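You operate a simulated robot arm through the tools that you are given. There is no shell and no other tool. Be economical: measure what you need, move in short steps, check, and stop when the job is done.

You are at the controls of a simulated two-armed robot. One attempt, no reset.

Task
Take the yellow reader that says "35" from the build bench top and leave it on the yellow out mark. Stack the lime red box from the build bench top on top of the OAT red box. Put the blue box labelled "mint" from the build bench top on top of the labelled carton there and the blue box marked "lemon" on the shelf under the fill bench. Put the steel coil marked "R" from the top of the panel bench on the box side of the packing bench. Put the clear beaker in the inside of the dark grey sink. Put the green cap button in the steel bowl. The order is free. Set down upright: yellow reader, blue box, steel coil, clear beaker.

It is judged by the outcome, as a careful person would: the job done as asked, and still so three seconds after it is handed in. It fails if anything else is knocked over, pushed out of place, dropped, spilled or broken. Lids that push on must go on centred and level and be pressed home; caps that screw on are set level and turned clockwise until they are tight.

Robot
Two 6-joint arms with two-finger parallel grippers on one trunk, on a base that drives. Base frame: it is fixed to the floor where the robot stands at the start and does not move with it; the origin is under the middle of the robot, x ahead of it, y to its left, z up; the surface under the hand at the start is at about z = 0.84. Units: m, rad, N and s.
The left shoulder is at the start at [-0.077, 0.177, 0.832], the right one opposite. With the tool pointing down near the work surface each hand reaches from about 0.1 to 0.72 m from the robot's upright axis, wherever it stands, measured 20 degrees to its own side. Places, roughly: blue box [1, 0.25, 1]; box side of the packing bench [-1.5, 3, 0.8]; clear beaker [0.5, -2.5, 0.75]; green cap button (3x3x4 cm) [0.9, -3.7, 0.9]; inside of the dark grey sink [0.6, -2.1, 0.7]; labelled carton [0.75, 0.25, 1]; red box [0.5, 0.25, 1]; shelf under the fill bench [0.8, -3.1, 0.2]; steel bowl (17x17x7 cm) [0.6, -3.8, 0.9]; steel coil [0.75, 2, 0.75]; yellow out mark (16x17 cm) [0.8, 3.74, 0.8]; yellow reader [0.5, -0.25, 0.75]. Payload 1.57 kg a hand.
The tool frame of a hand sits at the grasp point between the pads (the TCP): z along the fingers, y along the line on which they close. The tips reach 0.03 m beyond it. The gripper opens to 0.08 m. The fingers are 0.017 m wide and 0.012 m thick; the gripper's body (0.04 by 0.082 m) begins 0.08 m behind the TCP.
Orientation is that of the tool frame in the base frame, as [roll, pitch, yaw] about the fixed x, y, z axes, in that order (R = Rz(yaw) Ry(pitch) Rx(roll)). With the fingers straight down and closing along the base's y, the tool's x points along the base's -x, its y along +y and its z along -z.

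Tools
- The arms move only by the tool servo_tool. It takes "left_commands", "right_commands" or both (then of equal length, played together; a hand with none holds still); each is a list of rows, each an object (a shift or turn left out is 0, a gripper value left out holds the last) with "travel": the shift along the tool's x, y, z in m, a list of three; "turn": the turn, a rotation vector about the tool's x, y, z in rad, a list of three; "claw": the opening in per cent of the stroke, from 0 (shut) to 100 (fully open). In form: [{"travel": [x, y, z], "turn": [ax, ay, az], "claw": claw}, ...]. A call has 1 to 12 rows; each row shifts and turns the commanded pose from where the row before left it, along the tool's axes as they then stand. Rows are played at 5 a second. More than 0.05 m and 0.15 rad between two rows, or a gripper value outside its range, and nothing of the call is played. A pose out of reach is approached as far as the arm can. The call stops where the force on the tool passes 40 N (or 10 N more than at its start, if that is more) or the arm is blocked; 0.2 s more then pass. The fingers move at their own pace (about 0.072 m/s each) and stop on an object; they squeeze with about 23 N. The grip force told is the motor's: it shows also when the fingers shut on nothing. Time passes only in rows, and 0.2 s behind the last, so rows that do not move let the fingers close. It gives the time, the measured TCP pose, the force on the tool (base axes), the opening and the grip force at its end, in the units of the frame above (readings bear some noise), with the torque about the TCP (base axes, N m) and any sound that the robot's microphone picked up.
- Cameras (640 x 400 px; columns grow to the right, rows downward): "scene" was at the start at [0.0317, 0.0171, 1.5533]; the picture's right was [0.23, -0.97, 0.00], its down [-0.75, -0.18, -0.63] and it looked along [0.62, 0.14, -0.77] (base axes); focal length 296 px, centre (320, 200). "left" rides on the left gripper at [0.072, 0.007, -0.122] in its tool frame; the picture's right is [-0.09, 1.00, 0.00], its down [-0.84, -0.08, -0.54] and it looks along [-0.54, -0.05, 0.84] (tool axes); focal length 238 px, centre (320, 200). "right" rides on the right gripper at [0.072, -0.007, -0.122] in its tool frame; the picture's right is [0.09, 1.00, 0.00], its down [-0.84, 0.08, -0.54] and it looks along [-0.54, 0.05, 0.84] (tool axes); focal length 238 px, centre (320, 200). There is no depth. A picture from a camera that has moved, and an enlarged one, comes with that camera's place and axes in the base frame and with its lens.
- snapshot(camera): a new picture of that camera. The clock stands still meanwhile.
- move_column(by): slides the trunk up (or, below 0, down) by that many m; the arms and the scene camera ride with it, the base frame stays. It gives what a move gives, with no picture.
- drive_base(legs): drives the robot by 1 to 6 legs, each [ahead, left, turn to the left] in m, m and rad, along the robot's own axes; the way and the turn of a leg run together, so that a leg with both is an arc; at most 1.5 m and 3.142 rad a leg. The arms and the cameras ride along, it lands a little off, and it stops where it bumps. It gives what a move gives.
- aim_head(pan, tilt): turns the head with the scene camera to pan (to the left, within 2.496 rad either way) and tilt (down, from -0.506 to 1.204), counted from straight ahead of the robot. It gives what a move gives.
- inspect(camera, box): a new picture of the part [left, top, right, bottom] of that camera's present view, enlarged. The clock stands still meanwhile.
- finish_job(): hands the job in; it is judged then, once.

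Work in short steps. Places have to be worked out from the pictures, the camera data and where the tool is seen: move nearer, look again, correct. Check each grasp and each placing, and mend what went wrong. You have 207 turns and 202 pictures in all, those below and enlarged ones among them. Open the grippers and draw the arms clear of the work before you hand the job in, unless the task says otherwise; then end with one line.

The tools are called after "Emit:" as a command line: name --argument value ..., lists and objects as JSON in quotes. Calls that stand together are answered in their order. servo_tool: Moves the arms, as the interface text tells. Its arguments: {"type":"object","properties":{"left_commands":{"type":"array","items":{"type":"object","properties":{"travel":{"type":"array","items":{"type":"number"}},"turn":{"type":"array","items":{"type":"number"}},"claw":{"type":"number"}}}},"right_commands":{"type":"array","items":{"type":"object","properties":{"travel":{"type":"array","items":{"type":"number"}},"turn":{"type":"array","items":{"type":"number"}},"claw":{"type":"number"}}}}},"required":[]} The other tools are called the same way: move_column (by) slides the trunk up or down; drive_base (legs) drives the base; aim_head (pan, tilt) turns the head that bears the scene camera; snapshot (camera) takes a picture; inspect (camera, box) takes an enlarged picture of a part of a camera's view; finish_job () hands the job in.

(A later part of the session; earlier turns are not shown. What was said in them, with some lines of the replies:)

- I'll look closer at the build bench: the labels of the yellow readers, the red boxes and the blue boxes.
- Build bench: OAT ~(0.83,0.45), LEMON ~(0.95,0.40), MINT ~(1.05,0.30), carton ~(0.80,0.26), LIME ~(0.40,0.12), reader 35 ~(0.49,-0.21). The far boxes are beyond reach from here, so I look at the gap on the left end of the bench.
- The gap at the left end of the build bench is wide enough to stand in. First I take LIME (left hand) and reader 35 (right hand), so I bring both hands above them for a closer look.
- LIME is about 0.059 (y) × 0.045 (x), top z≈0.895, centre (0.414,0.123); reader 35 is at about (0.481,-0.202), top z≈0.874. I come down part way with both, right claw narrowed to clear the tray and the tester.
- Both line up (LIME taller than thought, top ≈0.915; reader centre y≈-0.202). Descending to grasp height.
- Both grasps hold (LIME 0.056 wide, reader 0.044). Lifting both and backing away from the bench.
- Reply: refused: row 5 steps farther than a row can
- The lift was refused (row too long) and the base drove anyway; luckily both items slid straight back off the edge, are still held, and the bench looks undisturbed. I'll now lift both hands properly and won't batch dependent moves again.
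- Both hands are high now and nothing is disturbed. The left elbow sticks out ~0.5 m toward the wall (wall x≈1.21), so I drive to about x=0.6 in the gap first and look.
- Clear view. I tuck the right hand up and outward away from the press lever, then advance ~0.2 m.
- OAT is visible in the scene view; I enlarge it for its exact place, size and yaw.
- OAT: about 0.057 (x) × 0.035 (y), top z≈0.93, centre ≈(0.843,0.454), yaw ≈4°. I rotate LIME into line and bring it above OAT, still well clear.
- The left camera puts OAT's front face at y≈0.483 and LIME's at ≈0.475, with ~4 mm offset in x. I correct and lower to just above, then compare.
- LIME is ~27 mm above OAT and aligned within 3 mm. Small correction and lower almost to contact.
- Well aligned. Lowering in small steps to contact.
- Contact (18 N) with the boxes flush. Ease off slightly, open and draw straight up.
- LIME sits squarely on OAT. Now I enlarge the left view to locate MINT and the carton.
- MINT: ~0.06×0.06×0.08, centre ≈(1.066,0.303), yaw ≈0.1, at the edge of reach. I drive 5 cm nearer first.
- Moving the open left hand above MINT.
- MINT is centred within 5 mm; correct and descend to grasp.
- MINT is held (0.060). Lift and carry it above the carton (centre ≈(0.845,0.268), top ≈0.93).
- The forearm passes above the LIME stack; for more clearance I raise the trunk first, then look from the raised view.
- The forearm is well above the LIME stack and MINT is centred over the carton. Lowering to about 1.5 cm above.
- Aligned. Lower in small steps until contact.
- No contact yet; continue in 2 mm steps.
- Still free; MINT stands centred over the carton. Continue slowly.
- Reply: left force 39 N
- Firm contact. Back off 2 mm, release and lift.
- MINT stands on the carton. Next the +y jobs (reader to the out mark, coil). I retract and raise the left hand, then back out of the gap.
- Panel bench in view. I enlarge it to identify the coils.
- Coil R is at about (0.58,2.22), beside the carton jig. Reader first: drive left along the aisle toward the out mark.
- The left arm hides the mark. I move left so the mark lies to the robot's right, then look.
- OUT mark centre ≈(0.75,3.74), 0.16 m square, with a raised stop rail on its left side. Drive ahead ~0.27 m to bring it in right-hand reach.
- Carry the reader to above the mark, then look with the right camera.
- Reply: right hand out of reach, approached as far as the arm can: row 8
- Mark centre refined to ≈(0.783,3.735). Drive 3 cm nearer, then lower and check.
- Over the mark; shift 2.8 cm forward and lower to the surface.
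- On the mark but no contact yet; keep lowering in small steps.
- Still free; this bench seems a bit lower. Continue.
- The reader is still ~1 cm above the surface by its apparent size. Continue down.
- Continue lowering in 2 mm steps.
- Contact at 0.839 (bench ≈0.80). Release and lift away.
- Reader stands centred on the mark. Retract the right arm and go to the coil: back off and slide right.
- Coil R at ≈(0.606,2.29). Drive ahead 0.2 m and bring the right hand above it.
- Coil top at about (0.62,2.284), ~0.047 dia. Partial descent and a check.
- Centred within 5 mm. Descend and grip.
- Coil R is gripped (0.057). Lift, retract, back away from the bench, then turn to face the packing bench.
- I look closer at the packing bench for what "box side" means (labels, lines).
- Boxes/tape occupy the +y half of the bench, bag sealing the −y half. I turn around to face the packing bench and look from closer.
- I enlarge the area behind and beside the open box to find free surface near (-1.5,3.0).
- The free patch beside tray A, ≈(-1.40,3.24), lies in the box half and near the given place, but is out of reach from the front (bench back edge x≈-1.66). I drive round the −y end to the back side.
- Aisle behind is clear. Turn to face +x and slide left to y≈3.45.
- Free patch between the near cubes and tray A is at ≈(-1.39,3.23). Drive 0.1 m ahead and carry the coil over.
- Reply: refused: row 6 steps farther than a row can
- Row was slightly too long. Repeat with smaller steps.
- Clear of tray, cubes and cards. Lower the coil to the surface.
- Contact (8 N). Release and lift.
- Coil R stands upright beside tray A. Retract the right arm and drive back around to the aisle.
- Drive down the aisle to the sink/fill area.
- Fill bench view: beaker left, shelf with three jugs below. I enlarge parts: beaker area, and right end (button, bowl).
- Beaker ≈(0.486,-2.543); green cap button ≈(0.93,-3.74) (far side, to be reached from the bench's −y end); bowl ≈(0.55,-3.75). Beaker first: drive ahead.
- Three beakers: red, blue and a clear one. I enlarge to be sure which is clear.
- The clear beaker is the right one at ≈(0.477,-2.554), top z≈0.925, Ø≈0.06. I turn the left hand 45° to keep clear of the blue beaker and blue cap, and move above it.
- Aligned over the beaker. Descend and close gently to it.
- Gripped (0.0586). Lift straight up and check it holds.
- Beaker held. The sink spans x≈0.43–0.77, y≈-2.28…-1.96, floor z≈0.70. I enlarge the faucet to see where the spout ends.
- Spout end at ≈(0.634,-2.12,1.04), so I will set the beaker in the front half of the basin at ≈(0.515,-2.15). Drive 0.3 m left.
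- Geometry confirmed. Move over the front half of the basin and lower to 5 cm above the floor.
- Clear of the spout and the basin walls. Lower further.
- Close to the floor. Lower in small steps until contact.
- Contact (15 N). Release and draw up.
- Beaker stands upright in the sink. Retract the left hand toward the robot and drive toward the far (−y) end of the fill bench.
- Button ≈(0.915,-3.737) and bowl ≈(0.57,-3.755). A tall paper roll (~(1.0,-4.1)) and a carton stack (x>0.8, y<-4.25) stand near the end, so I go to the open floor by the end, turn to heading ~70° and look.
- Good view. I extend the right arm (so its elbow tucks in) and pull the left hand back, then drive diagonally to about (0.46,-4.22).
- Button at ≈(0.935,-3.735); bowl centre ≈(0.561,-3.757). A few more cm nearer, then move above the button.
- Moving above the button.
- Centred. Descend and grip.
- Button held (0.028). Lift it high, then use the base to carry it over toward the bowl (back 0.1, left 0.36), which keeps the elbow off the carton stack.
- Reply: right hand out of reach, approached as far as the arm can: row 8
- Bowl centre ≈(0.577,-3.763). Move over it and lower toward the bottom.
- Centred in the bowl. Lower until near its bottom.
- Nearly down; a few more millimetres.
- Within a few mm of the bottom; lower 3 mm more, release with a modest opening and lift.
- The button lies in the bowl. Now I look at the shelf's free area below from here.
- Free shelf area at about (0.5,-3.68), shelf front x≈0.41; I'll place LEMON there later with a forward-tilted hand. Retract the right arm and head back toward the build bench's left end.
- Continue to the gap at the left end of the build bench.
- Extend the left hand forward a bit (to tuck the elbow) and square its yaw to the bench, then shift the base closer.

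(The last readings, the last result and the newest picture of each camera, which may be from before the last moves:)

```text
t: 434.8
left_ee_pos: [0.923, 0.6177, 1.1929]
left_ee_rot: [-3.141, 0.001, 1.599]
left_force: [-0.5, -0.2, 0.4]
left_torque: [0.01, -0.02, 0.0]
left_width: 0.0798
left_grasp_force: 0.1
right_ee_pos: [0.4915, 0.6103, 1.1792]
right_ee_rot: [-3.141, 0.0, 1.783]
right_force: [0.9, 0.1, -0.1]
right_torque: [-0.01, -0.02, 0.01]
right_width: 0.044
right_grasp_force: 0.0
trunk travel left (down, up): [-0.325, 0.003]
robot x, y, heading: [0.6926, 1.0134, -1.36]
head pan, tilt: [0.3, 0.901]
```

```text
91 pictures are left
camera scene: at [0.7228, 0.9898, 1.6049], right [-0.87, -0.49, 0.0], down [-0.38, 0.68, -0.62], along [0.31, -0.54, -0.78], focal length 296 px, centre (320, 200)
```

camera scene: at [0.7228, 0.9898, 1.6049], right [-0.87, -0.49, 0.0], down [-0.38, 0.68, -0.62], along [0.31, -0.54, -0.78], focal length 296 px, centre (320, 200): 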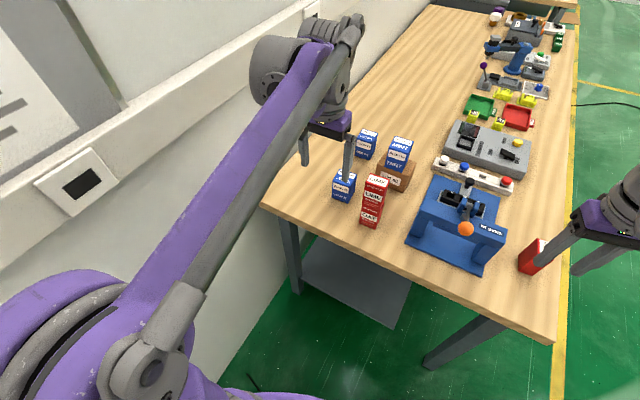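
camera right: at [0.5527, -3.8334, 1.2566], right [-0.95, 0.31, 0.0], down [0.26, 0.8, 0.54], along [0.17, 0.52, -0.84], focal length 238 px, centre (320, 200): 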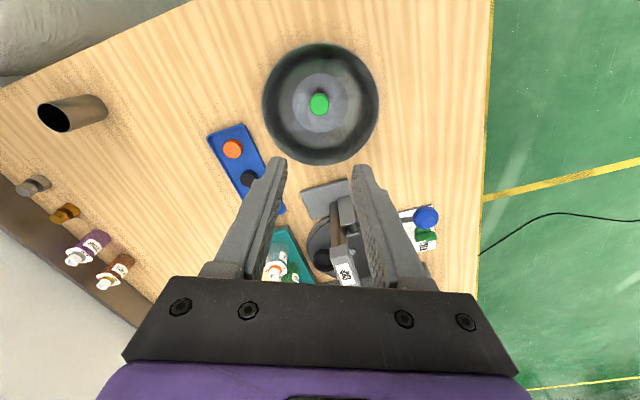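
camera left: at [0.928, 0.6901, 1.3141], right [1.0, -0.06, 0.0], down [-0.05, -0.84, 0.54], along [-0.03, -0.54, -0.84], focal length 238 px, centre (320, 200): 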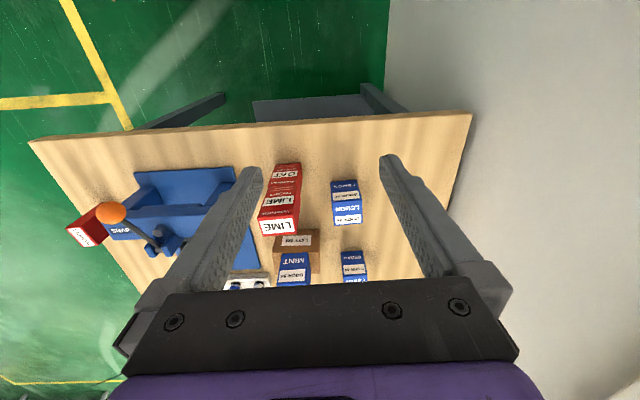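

All stacks stand fine. Enlarge to locate the blue LEMON box precisely.

Emit:
inspect --camera "scene" --box '[310, 110, 430, 240]'

Emit:
inspect --camera "left" --box '[240, 140, 400, 290]'

```text
3.08 times, centred on (370, 175) of scene
camera zoom: at [0.7228, 0.9898, 1.6049], right [-0.87, -0.49, 0.0], down [-0.38, 0.68, -0.62], along [0.31, -0.54, -0.78], focal length 909 px, centre (166, 277)
```

zoom: 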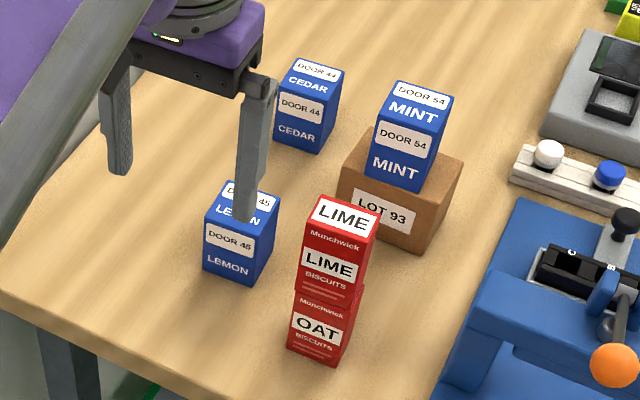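

```text
2.67 times, centred on (320, 215) of left
camera zoom: at [0.928, 0.6901, 1.3141], right [1.0, -0.06, 0.0], down [-0.05, -0.84, 0.54], along [-0.03, -0.54, -0.84], focal length 636 px, centre (320, 160)
```

zoom: 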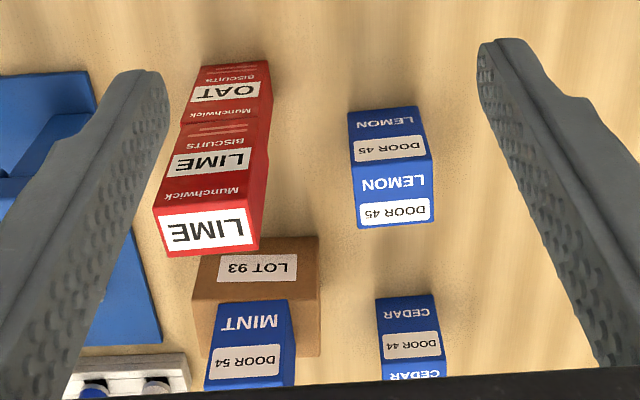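

LEMON: centre ≈(0.967,0.400), z 0.835–0.915. I tilt the left hand 50° forward (for later shelf placing) and check the pose.

Emit:
servo_tool --left_commands '[{"turn": [0, -0.1455, 0]}, {"turn": [0, -0.1455, 0]}, {"turn": [0, -0.1455, 0]}, {"turn": [0, -0.1455, 0]}, {"turn": [0, -0.1455, 0]}, {"turn": [0, -0.1455, 0]}, {}]'

Emit:
snapshot --camera "scene"

Emit:
snapshot --camera "left"

```text
t: 436.4
left_ee_pos: [0.9241, 0.6175, 1.1906]
left_ee_rot: [-3.141, 0.875, 1.599]
left_force: [0.7, -0.8, -0.4]
left_torque: [0.01, 0.01, -0.04]
left_width: 0.0801
left_grasp_force: 0.0
right_ee_pos: [0.4908, 0.6102, 1.1784]
right_ee_rot: [-3.141, 0.001, 1.783]
right_force: [-0.4, -0.6, 0.6]
right_torque: [-0.06, -0.03, -0.01]
right_width: 0.0439
right_grasp_force: 0.0
trunk travel left (down, up): [-0.325, 0.003]
robot x, y, heading: [0.6992, 1.0083, -1.356]
head pan, tilt: [0.3, 0.901]
```

```text
88 pictures are left
camera scene: at [0.7231, 0.9891, 1.605], right [-0.87, -0.49, 0.0], down [-0.38, 0.68, -0.62], along [0.3, -0.54, -0.78], focal length 296 px, centre (320, 200)
```

scene: 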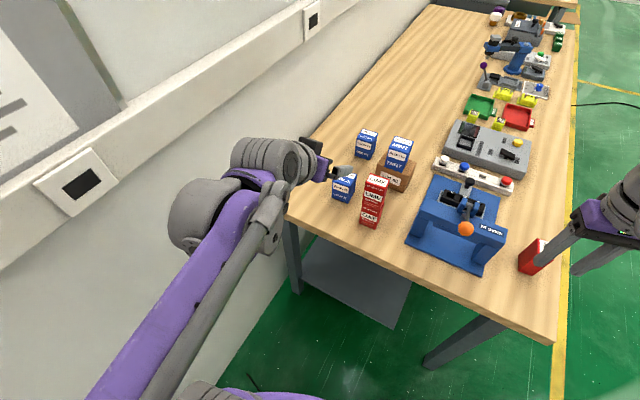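

```text
87 pictures are left
camera left: at [0.9262, 0.7575, 1.2148], right [1.0, -0.03, 0.07], down [-0.07, -0.12, 0.99], along [-0.02, -0.99, -0.13], focal length 238 px, centre (320, 200)
```

left: 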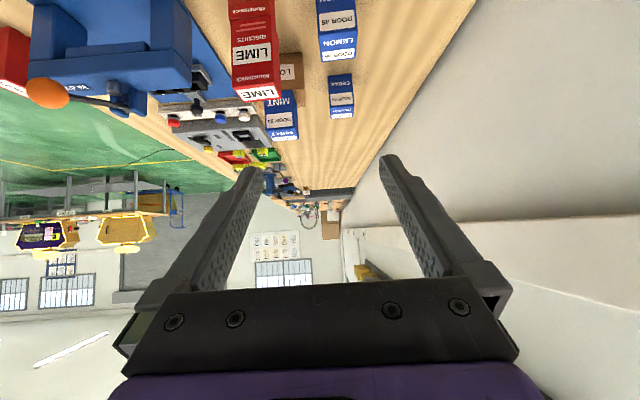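

Tilt reached. Move to the pre-grasp point in front of and above LEMON.

Emit:
servo_tool --left_commands '[{"travel": [0.0165, 0.0062, 0.0412]}, {"travel": [0.0165, 0.0062, 0.0412]}, {"travel": [0.0165, 0.0062, 0.0412]}, {"travel": [0.0165, 0.0062, 0.0412]}, {"travel": [0.0165, 0.0062, 0.0412]}, {"travel": [0.0165, 0.0062, 0.0412]}, {}]'

Emit:
snapshot --camera "scene"

Emit:
snapshot --camera "left"

```text
t: 437.9
left_ee_pos: [0.9617, 0.4952, 0.9565]
left_ee_rot: [3.141, 0.873, 1.6]
left_force: [0.3, -0.4, -0.3]
left_torque: [-0.02, -0.01, -0.01]
left_width: 0.0801
left_grasp_force: 0.1
right_ee_pos: [0.4911, 0.6113, 1.1801]
right_ee_rot: [3.14, -0.001, 1.784]
right_force: [-0.6, 0.6, 0.1]
right_torque: [-0.02, -0.02, 0.01]
right_width: 0.0439
right_grasp_force: 0.0
trunk travel left (down, up): [-0.325, 0.003]
robot x, y, heading: [0.6969, 1.0156, -1.363]
head pan, tilt: [0.3, 0.901]
```

```text
86 pictures are left
camera scene: at [0.7227, 0.9905, 1.605], right [-0.87, -0.49, 0.0], down [-0.38, 0.68, -0.62], along [0.31, -0.54, -0.78], focal length 296 px, centre (320, 200)
```

scene: 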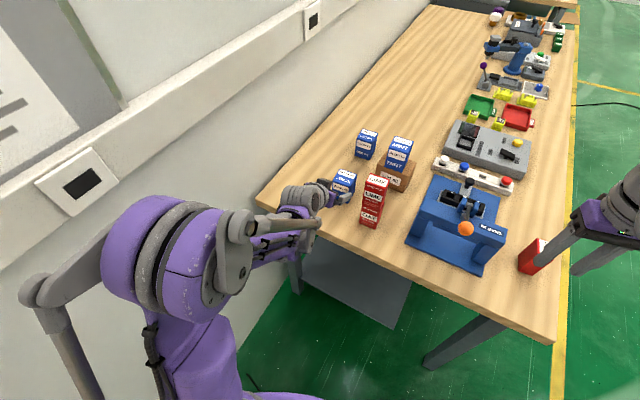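

```text
85 pictures are left
camera left: at [0.9649, 0.6352, 0.9782], right [1.0, -0.03, 0.07], down [-0.07, -0.12, 0.99], along [-0.02, -0.99, -0.13], focal length 238 px, centre (320, 200)
```

left: 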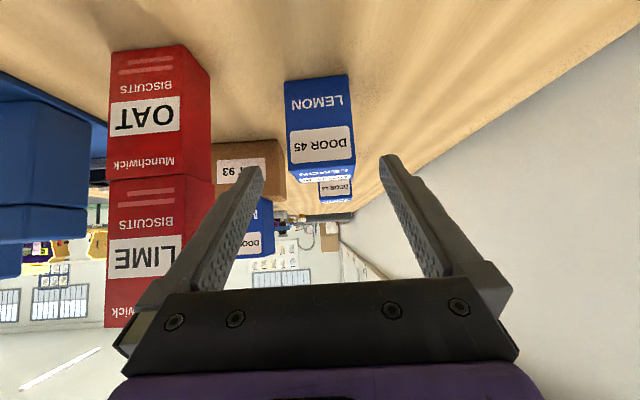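

LEMON is centred between the fingers. Advance 0.12 m along the tool axis and grip.

Emit:
servo_tool --left_commands '[{"travel": [0, 0.002, 0.04]}, {"travel": [0, 0, 0.04]}, {"travel": [0, 0, 0.038]}, {"claw": 40}, {}, {}, {}]'

Emit:
snapshot --camera "left"

Emit:
inspect --camera "scene" --box '[270, 130, 430, 250]'

```text
t: 439.6
left_ee_pos: [0.9662, 0.4036, 0.8804]
left_ee_rot: [-3.141, 0.872, 1.603]
left_force: [0.7, 0.7, 0.3]
left_torque: [0.04, 0.0, 0.02]
left_width: 0.0598
left_grasp_force: 22.8
right_ee_pos: [0.4915, 0.6108, 1.1797]
right_ee_rot: [3.141, 0.002, 1.785]
right_force: [-0.4, -0.6, 0.1]
right_torque: [0.0, -0.01, 0.01]
right_width: 0.0441
right_grasp_force: 0.1
trunk travel left (down, up): [-0.325, 0.003]
robot x, y, heading: [0.6938, 1.0131, -1.358]
head pan, tilt: [0.3, 0.901]
```

```text
84 pictures are left
camera left: at [0.9692, 0.5429, 0.9033], right [1.0, -0.03, 0.07], down [-0.07, -0.12, 0.99], along [-0.02, -0.99, -0.13], focal length 238 px, centre (320, 200)
```

left: 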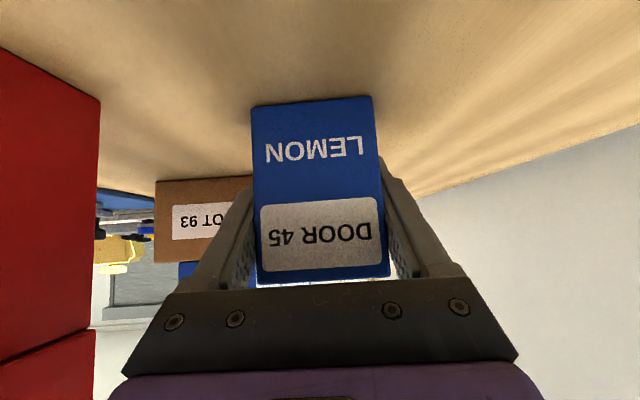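

```text
3.33 times, centred on (350, 190) of scene
camera zoom: at [0.7231, 0.9895, 1.605], right [-0.87, -0.49, 0.0], down [-0.38, 0.68, -0.62], along [0.3, -0.54, -0.78], focal length 985 px, centre (220, 233)
```

zoom: 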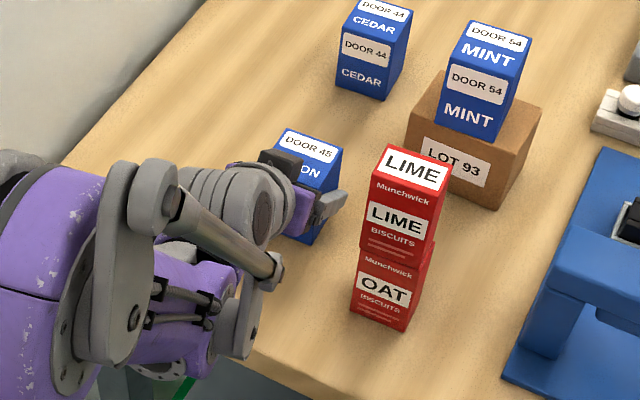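

LEMON gripped (0.060). Lift straight up 0.25 m.

Emit:
servo_tool --left_commands '[{"travel": [-0.0153, 0, -0.0129]}, {"travel": [-0.032, 0, -0.0268]}, {"travel": [-0.032, 0, -0.0268]}, {"travel": [-0.032, 0, -0.0268]}, {"travel": [-0.032, 0, -0.0268]}, {"travel": [-0.032, 0, -0.0268]}, {"travel": [-0.016, 0, -0.0134]}]'

Emit:
snapshot --camera "scene"

```text
t: 441.1
left_ee_pos: [0.9675, 0.4038, 1.1302]
left_ee_rot: [3.141, 0.872, 1.602]
left_force: [0.4, 0.9, -0.6]
left_torque: [-0.05, -0.03, -0.01]
left_width: 0.0595
left_grasp_force: 23.0
right_ee_pos: [0.4909, 0.6109, 1.1788]
right_ee_rot: [3.141, 0.001, 1.784]
right_force: [-0.6, -0.5, -1.0]
right_torque: [0.01, -0.01, 0.03]
right_width: 0.0439
right_grasp_force: 0.1
trunk travel left (down, up): [-0.325, 0.003]
robot x, y, heading: [0.6994, 1.0158, -1.358]
head pan, tilt: [0.3, 0.901]
```

```text
82 pictures are left
camera scene: at [0.7231, 0.9897, 1.605], right [-0.87, -0.49, 0.0], down [-0.38, 0.68, -0.62], along [0.3, -0.54, -0.78], focal length 296 px, centre (320, 200)
```

scene: 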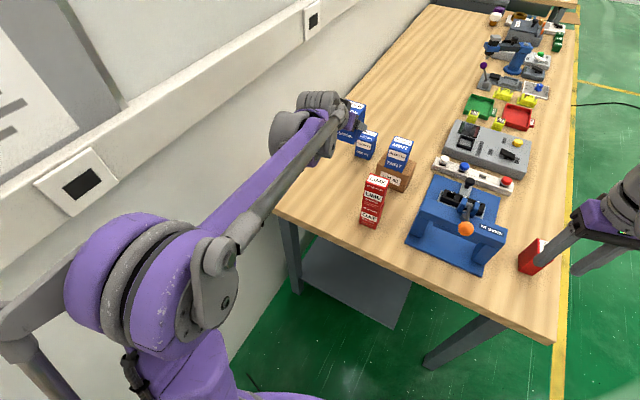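

Clear. Back out and drive down the aisle to the fill bench with LEMON.

Emit:
drive_base --legs '[[-0.25, 0, 0], [0, -1.15, 0], [0, 0, 1.358], [0, -1.5, 0], [0, -1.5, 0], [0, -1.4, 0]]'

Emit:
aim_head --pan -0.2 --tilt 0.85

Emit:
snapshot --camera "scene"

```text
t: 494.2
left_ee_pos: [0.2151, -3.2869, 1.1294]
left_ee_rot: [-3.141, 0.873, 2.936]
left_force: [0.1, -0.2, -2.1]
left_torque: [0.02, -0.01, -0.03]
left_width: 0.0598
left_grasp_force: 22.8
right_ee_pos: [-0.0967, -3.702, 1.1794]
right_ee_rot: [3.14, 0.0, 3.12]
right_force: [0.4, 0.4, -0.1]
right_torque: [0.02, 0.02, 0.01]
right_width: 0.044
right_grasp_force: 0.1
trunk travel left (down, up): [-0.325, 0.003]
robot x, y, heading: [-0.4425, -3.4068, -0.027]
head pan, tilt: [0.3, 0.901]
```

```text
t: 495.1
left_ee_pos: [0.2155, -3.2872, 1.1296]
left_ee_rot: [-3.14, 0.873, 2.938]
left_force: [-0.6, -0.5, -1.3]
left_torque: [-0.03, 0.0, 0.03]
left_width: 0.0599
left_grasp_force: 23.0
right_ee_pos: [-0.0968, -3.7004, 1.179]
right_ee_rot: [-3.142, 0.0, 3.119]
right_force: [-0.1, -0.3, -0.3]
right_torque: [0.0, 0.04, 0.0]
right_width: 0.0438
right_grasp_force: 0.0
trunk travel left (down, up): [-0.325, 0.003]
robot x, y, heading: [-0.4423, -3.4081, -0.023]
head pan, tilt: [-0.201, 0.85]
```

```text
81 pictures are left
camera scene: at [-0.4092, -3.4242, 1.6089], right [-0.22, -0.98, 0.0], down [-0.73, 0.17, -0.66], along [0.64, -0.15, -0.75], focal length 296 px, centre (320, 200)
```

scene: 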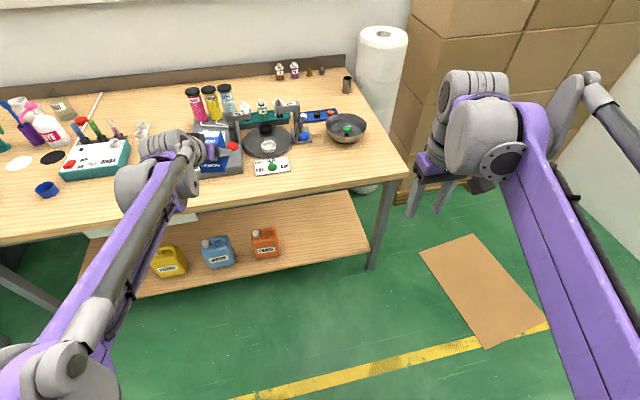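

Free shelf spot right of the orange jug: target ≈(0.50,-3.65), shelf z≈0.2. I square the hand yaw, then lower the trunk while the hand is still in front of the bench.

Emit:
servo_tool --left_commands '[{"turn": [-0.077, 0, -0.064]}, {"turn": [-0.077, 0, -0.064]}, {"travel": [0.0257, 0, -0.0306]}, {}]'

Emit:
move_column --by -0.32

Emit:
snapshot --camera "scene"

```text
t: 496.1
left_ee_pos: [0.1753, -3.2865, 1.1287]
left_ee_rot: [-3.141, 0.872, 3.135]
left_force: [1.0, 0.3, -0.8]
left_torque: [0.0, 0.0, -0.01]
left_width: 0.0595
left_grasp_force: 22.9
right_ee_pos: [-0.0957, -3.7012, 1.179]
right_ee_rot: [-3.142, -0.001, 3.118]
right_force: [0.1, -0.4, -0.4]
right_torque: [-0.04, 0.0, 0.02]
right_width: 0.0437
right_grasp_force: 0.0
trunk travel left (down, up): [-0.325, 0.003]
robot x, y, heading: [-0.4416, -3.4059, -0.022]
head pan, tilt: [-0.201, 0.85]
```

```text
t: 499.3
left_ee_pos: [0.1753, -3.2871, 0.8107]
left_ee_rot: [3.141, 0.874, 3.135]
left_force: [0.6, -0.6, -1.0]
left_torque: [-0.01, -0.02, 0.01]
left_width: 0.0597
left_grasp_force: 23.1
right_ee_pos: [-0.0966, -3.7003, 0.8594]
right_ee_rot: [3.141, -0.001, 3.117]
right_force: [0.0, 0.1, -0.9]
right_torque: [0.03, -0.02, -0.03]
right_width: 0.0442
right_grasp_force: 0.1
trunk travel left (down, up): [-0.005, 0.323]
robot x, y, heading: [-0.4406, -3.4091, -0.021]
head pan, tilt: [-0.201, 0.85]
```

```text
80 pictures are left
camera scene: at [-0.3568, -3.4254, 1.2813], right [-0.22, -0.98, 0.0], down [-0.73, 0.17, -0.66], along [0.64, -0.15, -0.75], focal length 296 px, centre (320, 200)
```

scene: 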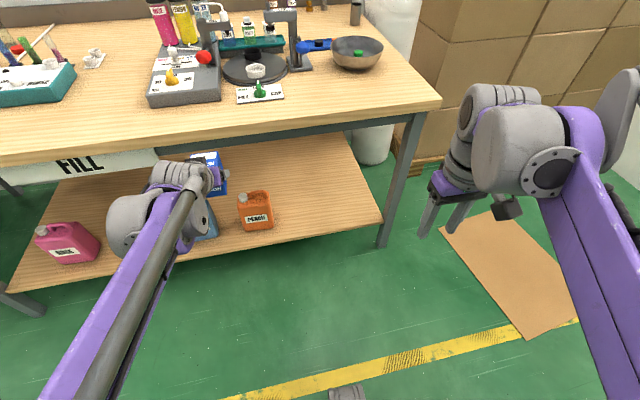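

Good view; shelf front x≈0.385, free y from -3.42 to -3.87. Lower the hand in front of the shelf.

Emit:
servo_tool --left_commands '[{"travel": [0.0345, 0, 0.0289]}, {"travel": [0.0345, 0, 0.0289]}, {"travel": [0.0345, 0, 0.0289]}, {"travel": [0.0345, 0, 0.0289]}, {"travel": [0.0345, 0, 0.0289]}, {"travel": [0.0345, 0, 0.0289]}, {"travel": [0.0345, 0, 0.0289]}, {"travel": [0.0345, 0, 0.0289]}, {"travel": [0.0345, 0, 0.0289]}, {"travel": [0.0345, 0, 0.0289]}, {"travel": [0.0345, 0, 0.0289]}]'

Emit:
snapshot --camera "scene"

Emit:
snapshot --camera "left"

```text
t: 501.7
left_ee_pos: [0.1731, -3.2856, 0.313]
left_ee_rot: [3.139, 0.872, 3.137]
left_force: [-0.3, -0.7, -0.6]
left_torque: [-0.02, -0.03, 0.01]
left_width: 0.0595
left_grasp_force: 22.9
right_ee_pos: [-0.0958, -3.7009, 0.8588]
right_ee_rot: [3.141, 0.0, 3.118]
right_force: [0.2, 0.5, 0.0]
right_torque: [-0.02, -0.02, 0.01]
right_width: 0.0439
right_grasp_force: 0.2
trunk travel left (down, up): [-0.005, 0.323]
robot x, y, heading: [-0.4392, -3.4071, -0.025]
head pan, tilt: [-0.201, 0.85]
```

```text
79 pictures are left
camera scene: at [-0.3564, -3.4254, 1.2812], right [-0.22, -0.98, 0.0], down [-0.73, 0.17, -0.66], along [0.64, -0.15, -0.75], focal length 296 px, centre (320, 200)
```

scene: 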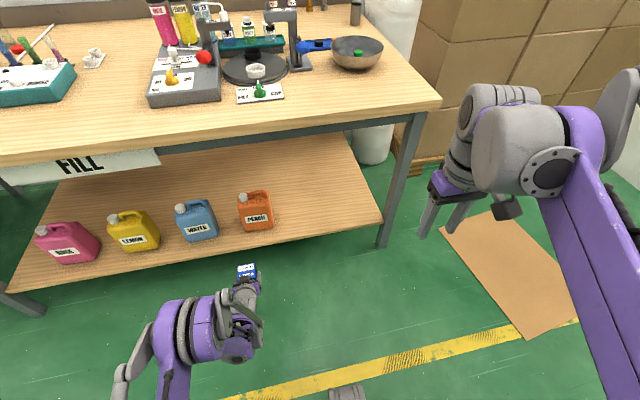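

```text
78 pictures are left
camera left: at [0.0336, -3.278, 0.3362], right [0.06, 1.0, 0.07], down [0.12, -0.08, 0.99], along [0.99, -0.05, -0.13], focal length 238 px, centre (320, 200)
```

left: 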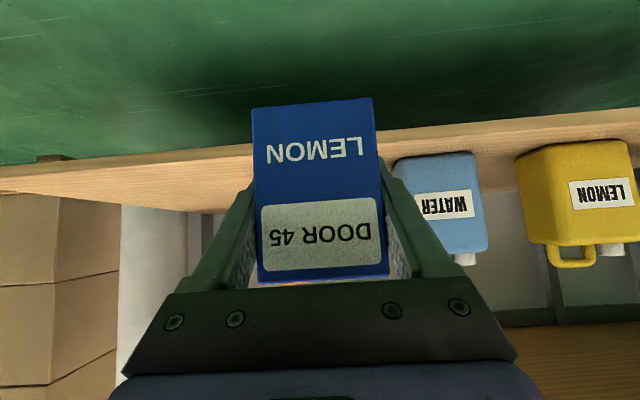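

The arm reaches low with LEMON upright. Slide right 0.35 m in front of the free shelf area and check.

Emit:
drive_base --legs '[[0, -0.35, 0.02]]'

Emit:
snapshot --camera "left"

Emit:
snapshot --camera "scene"

```text
t: 505.3
left_ee_pos: [0.1645, -3.6128, 0.313]
left_ee_rot: [-3.14, 0.872, -3.121]
left_force: [-0.5, 0.8, -1.3]
left_torque: [0.03, 0.04, 0.03]
left_width: 0.0598
left_grasp_force: 23.0
right_ee_pos: [-0.0913, -4.0364, 0.8593]
right_ee_rot: [-3.14, 0.0, -3.137]
right_force: [0.4, 0.2, 0.0]
right_torque: [-0.03, 0.01, -0.01]
right_width: 0.0442
right_grasp_force: 0.0
trunk travel left (down, up): [-0.005, 0.323]
robot x, y, heading: [-0.4436, -3.7491, 0.01]
head pan, tilt: [-0.201, 0.85]
```

```text
77 pictures are left
camera left: at [0.0269, -3.6095, 0.3369], right [0.04, 1.0, 0.07], down [0.12, -0.08, 0.99], along [0.99, -0.03, -0.13], focal length 238 px, centre (320, 200)
```

left: 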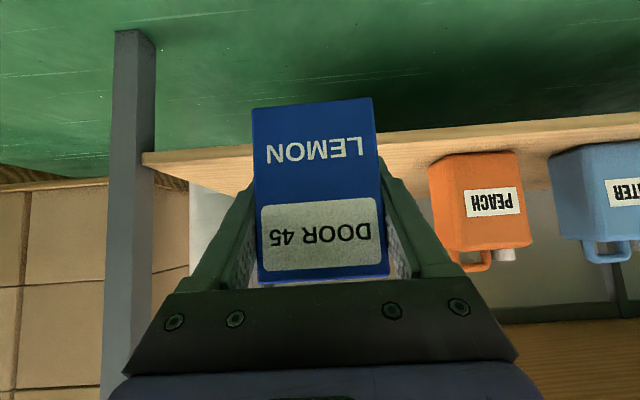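

```text
76 pictures are left
camera scene: at [-0.3593, -3.7672, 1.2813], right [-0.2, -0.98, 0.0], down [-0.74, 0.15, -0.66], along [0.65, -0.13, -0.75], focal length 296 px, centre (320, 200)
```

scene: 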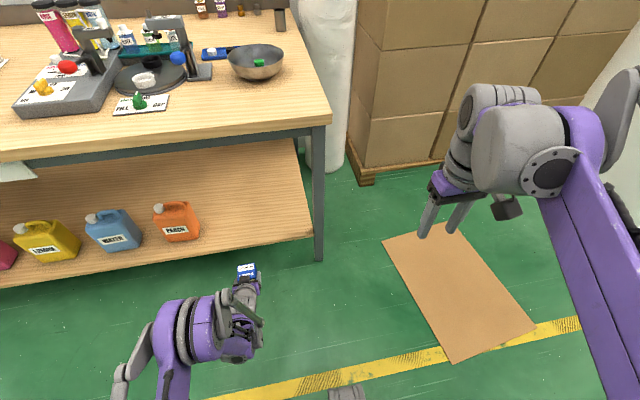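

Line-up is good: free space between the leg and the orange jug. I raise/shift the right hand outward so it clears the bench end, then drive ahead.

Emit:
servo_tool --right_commands '[{"travel": [0.02, -0.02, -0.04]}, {"travel": [0.02, -0.02, -0.04]}, {"travel": [0.02, -0.02, -0.04]}, {"travel": [0, -0.02, -0.04]}]'

Emit:
drive_base --legs '[[0.2, 0, 0]]'

Emit:
snapshot --camera "left"

Emit:
snapshot --camera "scene"

```text
t: 506.3
left_ee_pos: [0.1674, -3.6143, 0.3152]
left_ee_rot: [3.14, 0.874, -3.123]
left_force: [0.8, -0.1, -1.2]
left_torque: [0.02, -0.01, 0.0]
left_width: 0.0599
left_grasp_force: 22.9
right_ee_pos: [-0.1519, -4.1184, 1.0155]
right_ee_rot: [3.141, 0.0, -3.135]
right_force: [0.1, -0.1, -0.9]
right_torque: [-0.01, -0.03, 0.0]
right_width: 0.0437
right_grasp_force: 0.1
trunk travel left (down, up): [-0.005, 0.323]
robot x, y, heading: [-0.4451, -3.7547, 0.007]
head pan, tilt: [-0.201, 0.85]
```

```text
t: 507.9
left_ee_pos: [0.3625, -3.6119, 0.3132]
left_ee_rot: [3.141, 0.873, -3.122]
left_force: [0.0, 0.4, -1.4]
left_torque: [0.01, -0.01, 0.0]
left_width: 0.0598
left_grasp_force: 22.5
right_ee_pos: [0.0446, -4.1162, 1.0162]
right_ee_rot: [3.141, 0.002, -3.138]
right_force: [-0.2, 0.0, 0.5]
right_torque: [0.01, 0.02, 0.0]
right_width: 0.044
right_grasp_force: 0.0
trunk travel left (down, up): [-0.005, 0.323]
robot x, y, heading: [-0.2449, -3.7546, 0.002]
head pan, tilt: [-0.201, 0.85]
```

```text
75 pictures are left
camera left: at [0.2237, -3.6086, 0.3368], right [0.04, 1.0, 0.07], down [0.12, -0.08, 0.99], along [0.99, -0.03, -0.13], focal length 238 px, centre (320, 200)
```

left: 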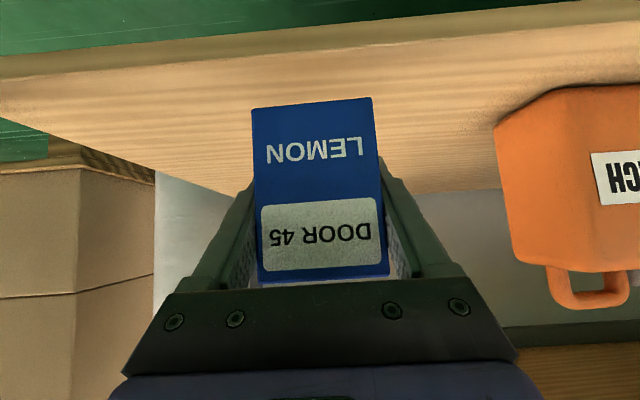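

```text
74 pictures are left
camera scene: at [-0.1621, -3.7663, 1.2812], right [-0.2, -0.98, 0.0], down [-0.74, 0.15, -0.66], along [0.65, -0.13, -0.75], focal length 296 px, centre (320, 200)
```

scene: 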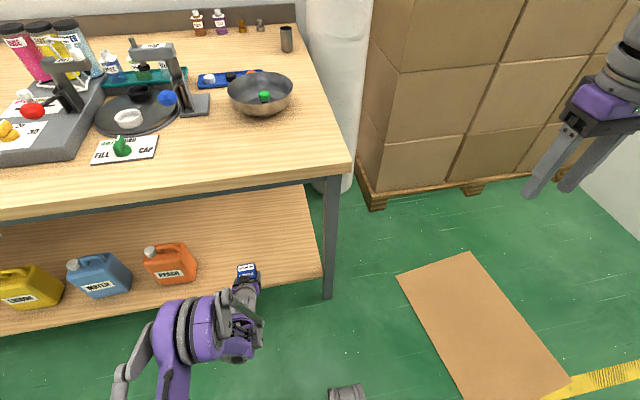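

Over the shelf's front edge, well clear. Drive ahead another 0.14 m.

Emit:
drive_base --legs '[[0.14, 0, 0]]'

Emit:
snapshot --camera "left"

Emit:
snapshot --camera "scene"

```text
t: 509.2
left_ee_pos: [0.5011, -3.6125, 0.3139]
left_ee_rot: [-3.141, 0.872, -3.121]
left_force: [0.5, -0.4, -1.6]
left_torque: [-0.02, -0.01, 0.0]
left_width: 0.0596
left_grasp_force: 23.0
right_ee_pos: [0.1846, -4.1162, 1.0152]
right_ee_rot: [3.141, 0.001, -3.137]
right_force: [0.4, -0.3, -0.5]
right_torque: [0.03, -0.01, -0.03]
right_width: 0.044
right_grasp_force: 0.1
trunk travel left (down, up): [-0.005, 0.323]
robot x, y, heading: [-0.1079, -3.7512, 0.003]
head pan, tilt: [-0.201, 0.85]
```

```text
73 pictures are left
camera left: at [0.3629, -3.6082, 0.3368], right [0.04, 1.0, 0.07], down [0.12, -0.08, 0.99], along [0.99, -0.03, -0.13], focal length 238 px, centre (320, 200)
```

left: 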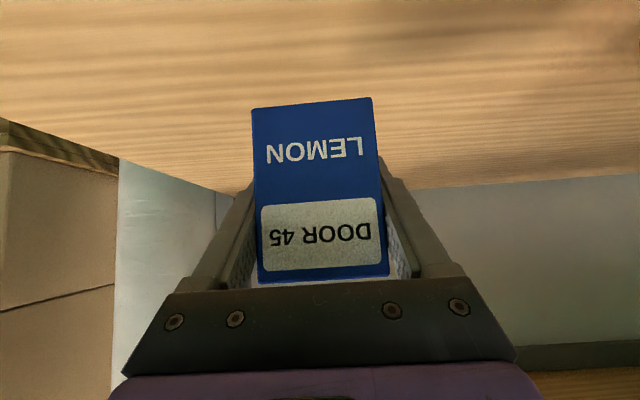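

```text
72 pictures are left
camera scene: at [-0.0228, -3.7657, 1.2812], right [-0.2, -0.98, 0.0], down [-0.74, 0.15, -0.66], along [0.65, -0.13, -0.75], focal length 296 px, centre (320, 200)
```

scene: 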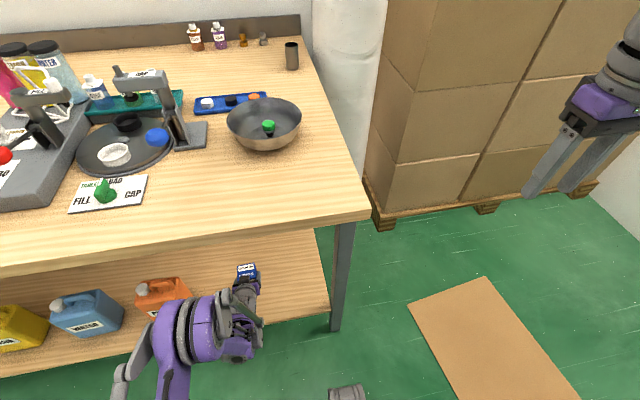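

Box is well over the shelf. Lower in small steps until contact.

Emit:
servo_tool --left_commands '[{"travel": [0.0192, 0, 0.0161]}, {"travel": [0.0115, 0, 0.0096]}, {"travel": [0.0031, 0, 0.0026]}, {"travel": [0.0031, 0, 0.0026]}, {"travel": [0.0023, 0, 0.0019]}]'

```text
t: 510.4
left_ee_pos: [0.5036, -3.6127, 0.2622]
left_ee_rot: [3.141, 0.872, -3.118]
left_force: [0.5, -0.2, -1.0]
left_torque: [0.0, 0.0, -0.01]
left_width: 0.0595
left_grasp_force: 22.8
right_ee_pos: [0.1841, -4.1147, 1.0157]
right_ee_rot: [3.141, 0.0, -3.139]
right_force: [0.4, 0.1, 0.4]
right_torque: [0.0, 0.0, 0.02]
right_width: 0.0441
right_grasp_force: 0.0
trunk travel left (down, up): [-0.005, 0.323]
robot x, y, heading: [-0.1053, -3.7466, 0.005]
head pan, tilt: [-0.201, 0.85]
```

Emit:
servo_tool --left_commands '[{"travel": [0.0023, 0, 0.0019]}, {"travel": [0.0023, 0, 0.0019]}, {"travel": [0.0023, 0, 0.0019]}, {"travel": [0.0023, 0, 0.0019]}]'

Emit:
snapshot --camera "left"

```text
t: 511.4
left_ee_pos: [0.5016, -3.612, 0.2512]
left_ee_rot: [3.141, 0.872, -3.121]
left_force: [-3.0, 1.7, 19.5]
left_torque: [-0.28, -0.06, -0.17]
left_width: 0.0601
left_grasp_force: 22.9
right_ee_pos: [0.1817, -4.1153, 1.0157]
right_ee_rot: [-3.14, 0.002, -3.14]
right_force: [0.2, -0.5, -0.2]
right_torque: [-0.02, 0.01, 0.0]
right_width: 0.044
right_grasp_force: 0.0
trunk travel left (down, up): [-0.005, 0.323]
robot x, y, heading: [-0.1067, -3.752, 0.001]
head pan, tilt: [-0.201, 0.85]
```

```text
71 pictures are left
camera left: at [0.363, -3.6094, 0.2746], right [0.04, 1.0, 0.07], down [0.12, -0.08, 0.99], along [0.99, -0.03, -0.12], focal length 238 px, centre (320, 200)
```

left: 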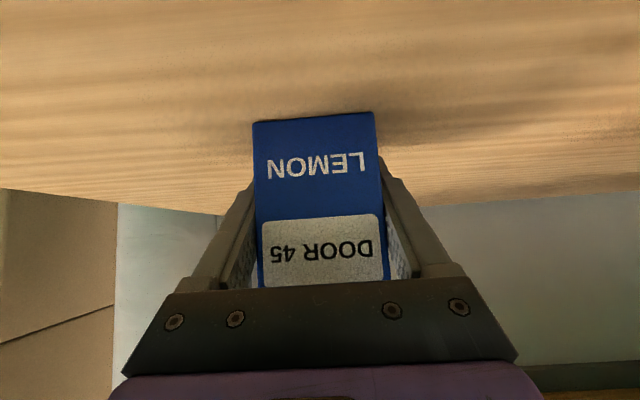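

Contact (19 N). Release, then withdraw along the tool axis.

Emit:
servo_tool --left_commands '[{"travel": [-0.0008, 0, -0.0006]}, {"claw": 100}, {}, {}, {"travel": [0, 0, -0.02]}, {"travel": [0, 0, -0.03]}, {"travel": [0, 0, -0.04]}, {"travel": [0, 0, -0.04]}]'

Emit:
snapshot --camera "left"

```text
t: 513.2
left_ee_pos: [0.4209, -3.6159, 0.3418]
left_ee_rot: [3.14, 0.87, -3.12]
left_force: [-0.6, -0.4, 0.3]
left_torque: [0.0, 0.0, 0.0]
left_width: 0.08
left_grasp_force: 0.0
left hand out of reach, approached as far as the arm can: row 8
right_ee_pos: [0.1835, -4.1166, 1.0161]
right_ee_rot: [-3.141, -0.001, -3.137]
right_force: [0.0, 0.8, -0.3]
right_torque: [0.01, -0.01, 0.01]
right_width: 0.0439
right_grasp_force: 0.0
trunk travel left (down, up): [-0.005, 0.323]
robot x, y, heading: [-0.1054, -3.7508, 0.003]
head pan, tilt: [-0.201, 0.85]
```

```text
70 pictures are left
camera left: at [0.2819, -3.6112, 0.3657], right [0.04, 1.0, 0.07], down [0.13, -0.07, 0.99], along [0.99, -0.03, -0.13], focal length 238 px, centre (320, 200)
```

left: 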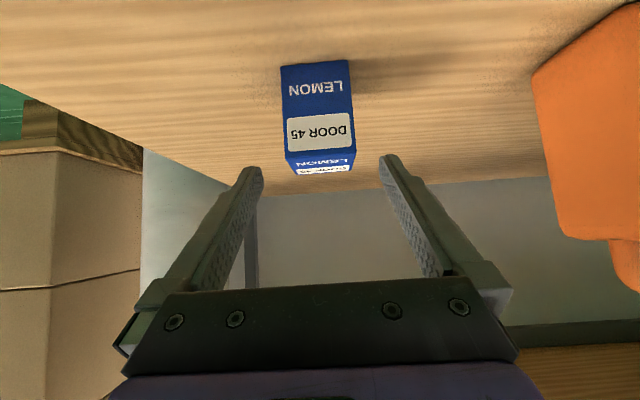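

LEMON stands upright on the shelf. Drive straight back and check from the head camera.

Emit:
drive_base --legs '[[-0.45, 0, 0]]'

Emit:
snapshot --camera "scene"

Emit:
aim_head --pan 0.5 --tilt 0.6

Emit:
snapshot --camera "scene"

```text
t: 515.9
left_ee_pos: [-0.0345, -3.6146, 0.342]
left_ee_rot: [-3.141, 0.871, -3.116]
left_force: [-0.3, 0.3, 0.7]
left_torque: [-0.02, 0.0, 0.01]
left_width: 0.08
left_grasp_force: 0.2
right_ee_pos: [-0.2689, -4.1184, 1.0156]
right_ee_rot: [3.141, 0.0, -3.132]
right_force: [0.1, -0.5, -0.5]
right_torque: [-0.02, 0.0, -0.01]
right_width: 0.0441
right_grasp_force: 0.2
trunk travel left (down, up): [-0.005, 0.323]
robot x, y, heading: [-0.5642, -3.7513, 0.007]
head pan, tilt: [-0.201, 0.85]
```

```text
69 pictures are left
camera scene: at [-0.4783, -3.7684, 1.2813], right [-0.19, -0.98, 0.0], down [-0.74, 0.14, -0.66], along [0.65, -0.13, -0.75], focal length 296 px, centre (320, 200)
```

scene: 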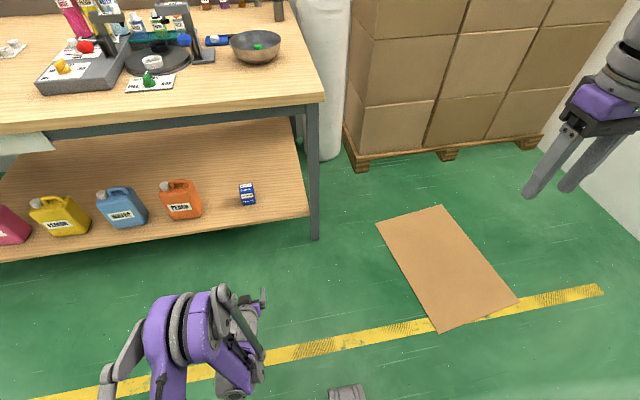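

```text
t: 517.0
left_ee_pos: [-0.0337, -3.6153, 0.3429]
left_ee_rot: [3.141, 0.87, -3.115]
left_force: [0.0, 0.4, -0.2]
left_torque: [-0.05, 0.0, -0.04]
left_width: 0.08
left_grasp_force: 0.1
right_ee_pos: [-0.2691, -4.1174, 1.0155]
right_ee_rot: [-3.141, 0.001, -3.132]
right_force: [-0.3, -1.0, 0.8]
right_torque: [0.0, 0.0, 0.02]
right_width: 0.0441
right_grasp_force: 0.0
trunk travel left (down, up): [-0.005, 0.323]
robot x, y, heading: [-0.5611, -3.752, 0.006]
head pan, tilt: [0.499, 0.6]
```

```text
68 pictures are left
camera scene: at [-0.4776, -3.7105, 1.3021], right [0.49, -0.87, 0.0], down [-0.49, -0.27, -0.82], along [0.72, 0.4, -0.57], focal length 296 px, centre (320, 200)
```

scene: 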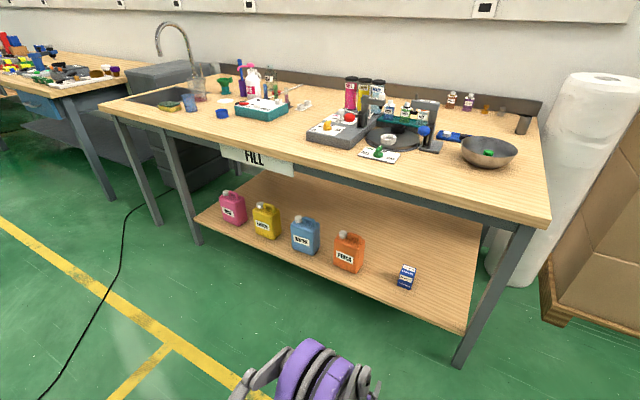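

Everything stands as asked. Open the right gripper fully before handing in.

Emit:
servo_tool --right_commands '[{"claw": 100}, {}, {}]' --left_commands '[{"claw": 100}, {}, {}]'

```text
t: 517.8
left_ee_pos: [-0.0338, -3.6156, 0.3418]
left_ee_rot: [-3.14, 0.871, -3.115]
left_force: [-1.1, 0.7, -0.9]
left_torque: [0.0, 0.0, 0.01]
left_width: 0.0799
left_grasp_force: 0.1
right_ee_pos: [-0.269, -4.1181, 1.0165]
right_ee_rot: [3.142, 0.001, -3.131]
right_force: [0.0, 0.3, 0.8]
right_torque: [0.01, -0.03, 0.03]
right_width: 0.08
right_grasp_force: 0.0
trunk travel left (down, up): [-0.005, 0.323]
robot x, y, heading: [-0.562, -3.7547, 0.008]
head pan, tilt: [0.499, 0.6]
```

Both grippers are open and clear of the work, so I'm handing the job in.

Emit:
finish_job

```text
The job is handed in.
```

All seven items were placed as asked and looked right in the last pictures; the one guess was what "box side" of the packing bench means, so I set coil "R" on free bench top beside tray A at about (-1.40, 3.24).
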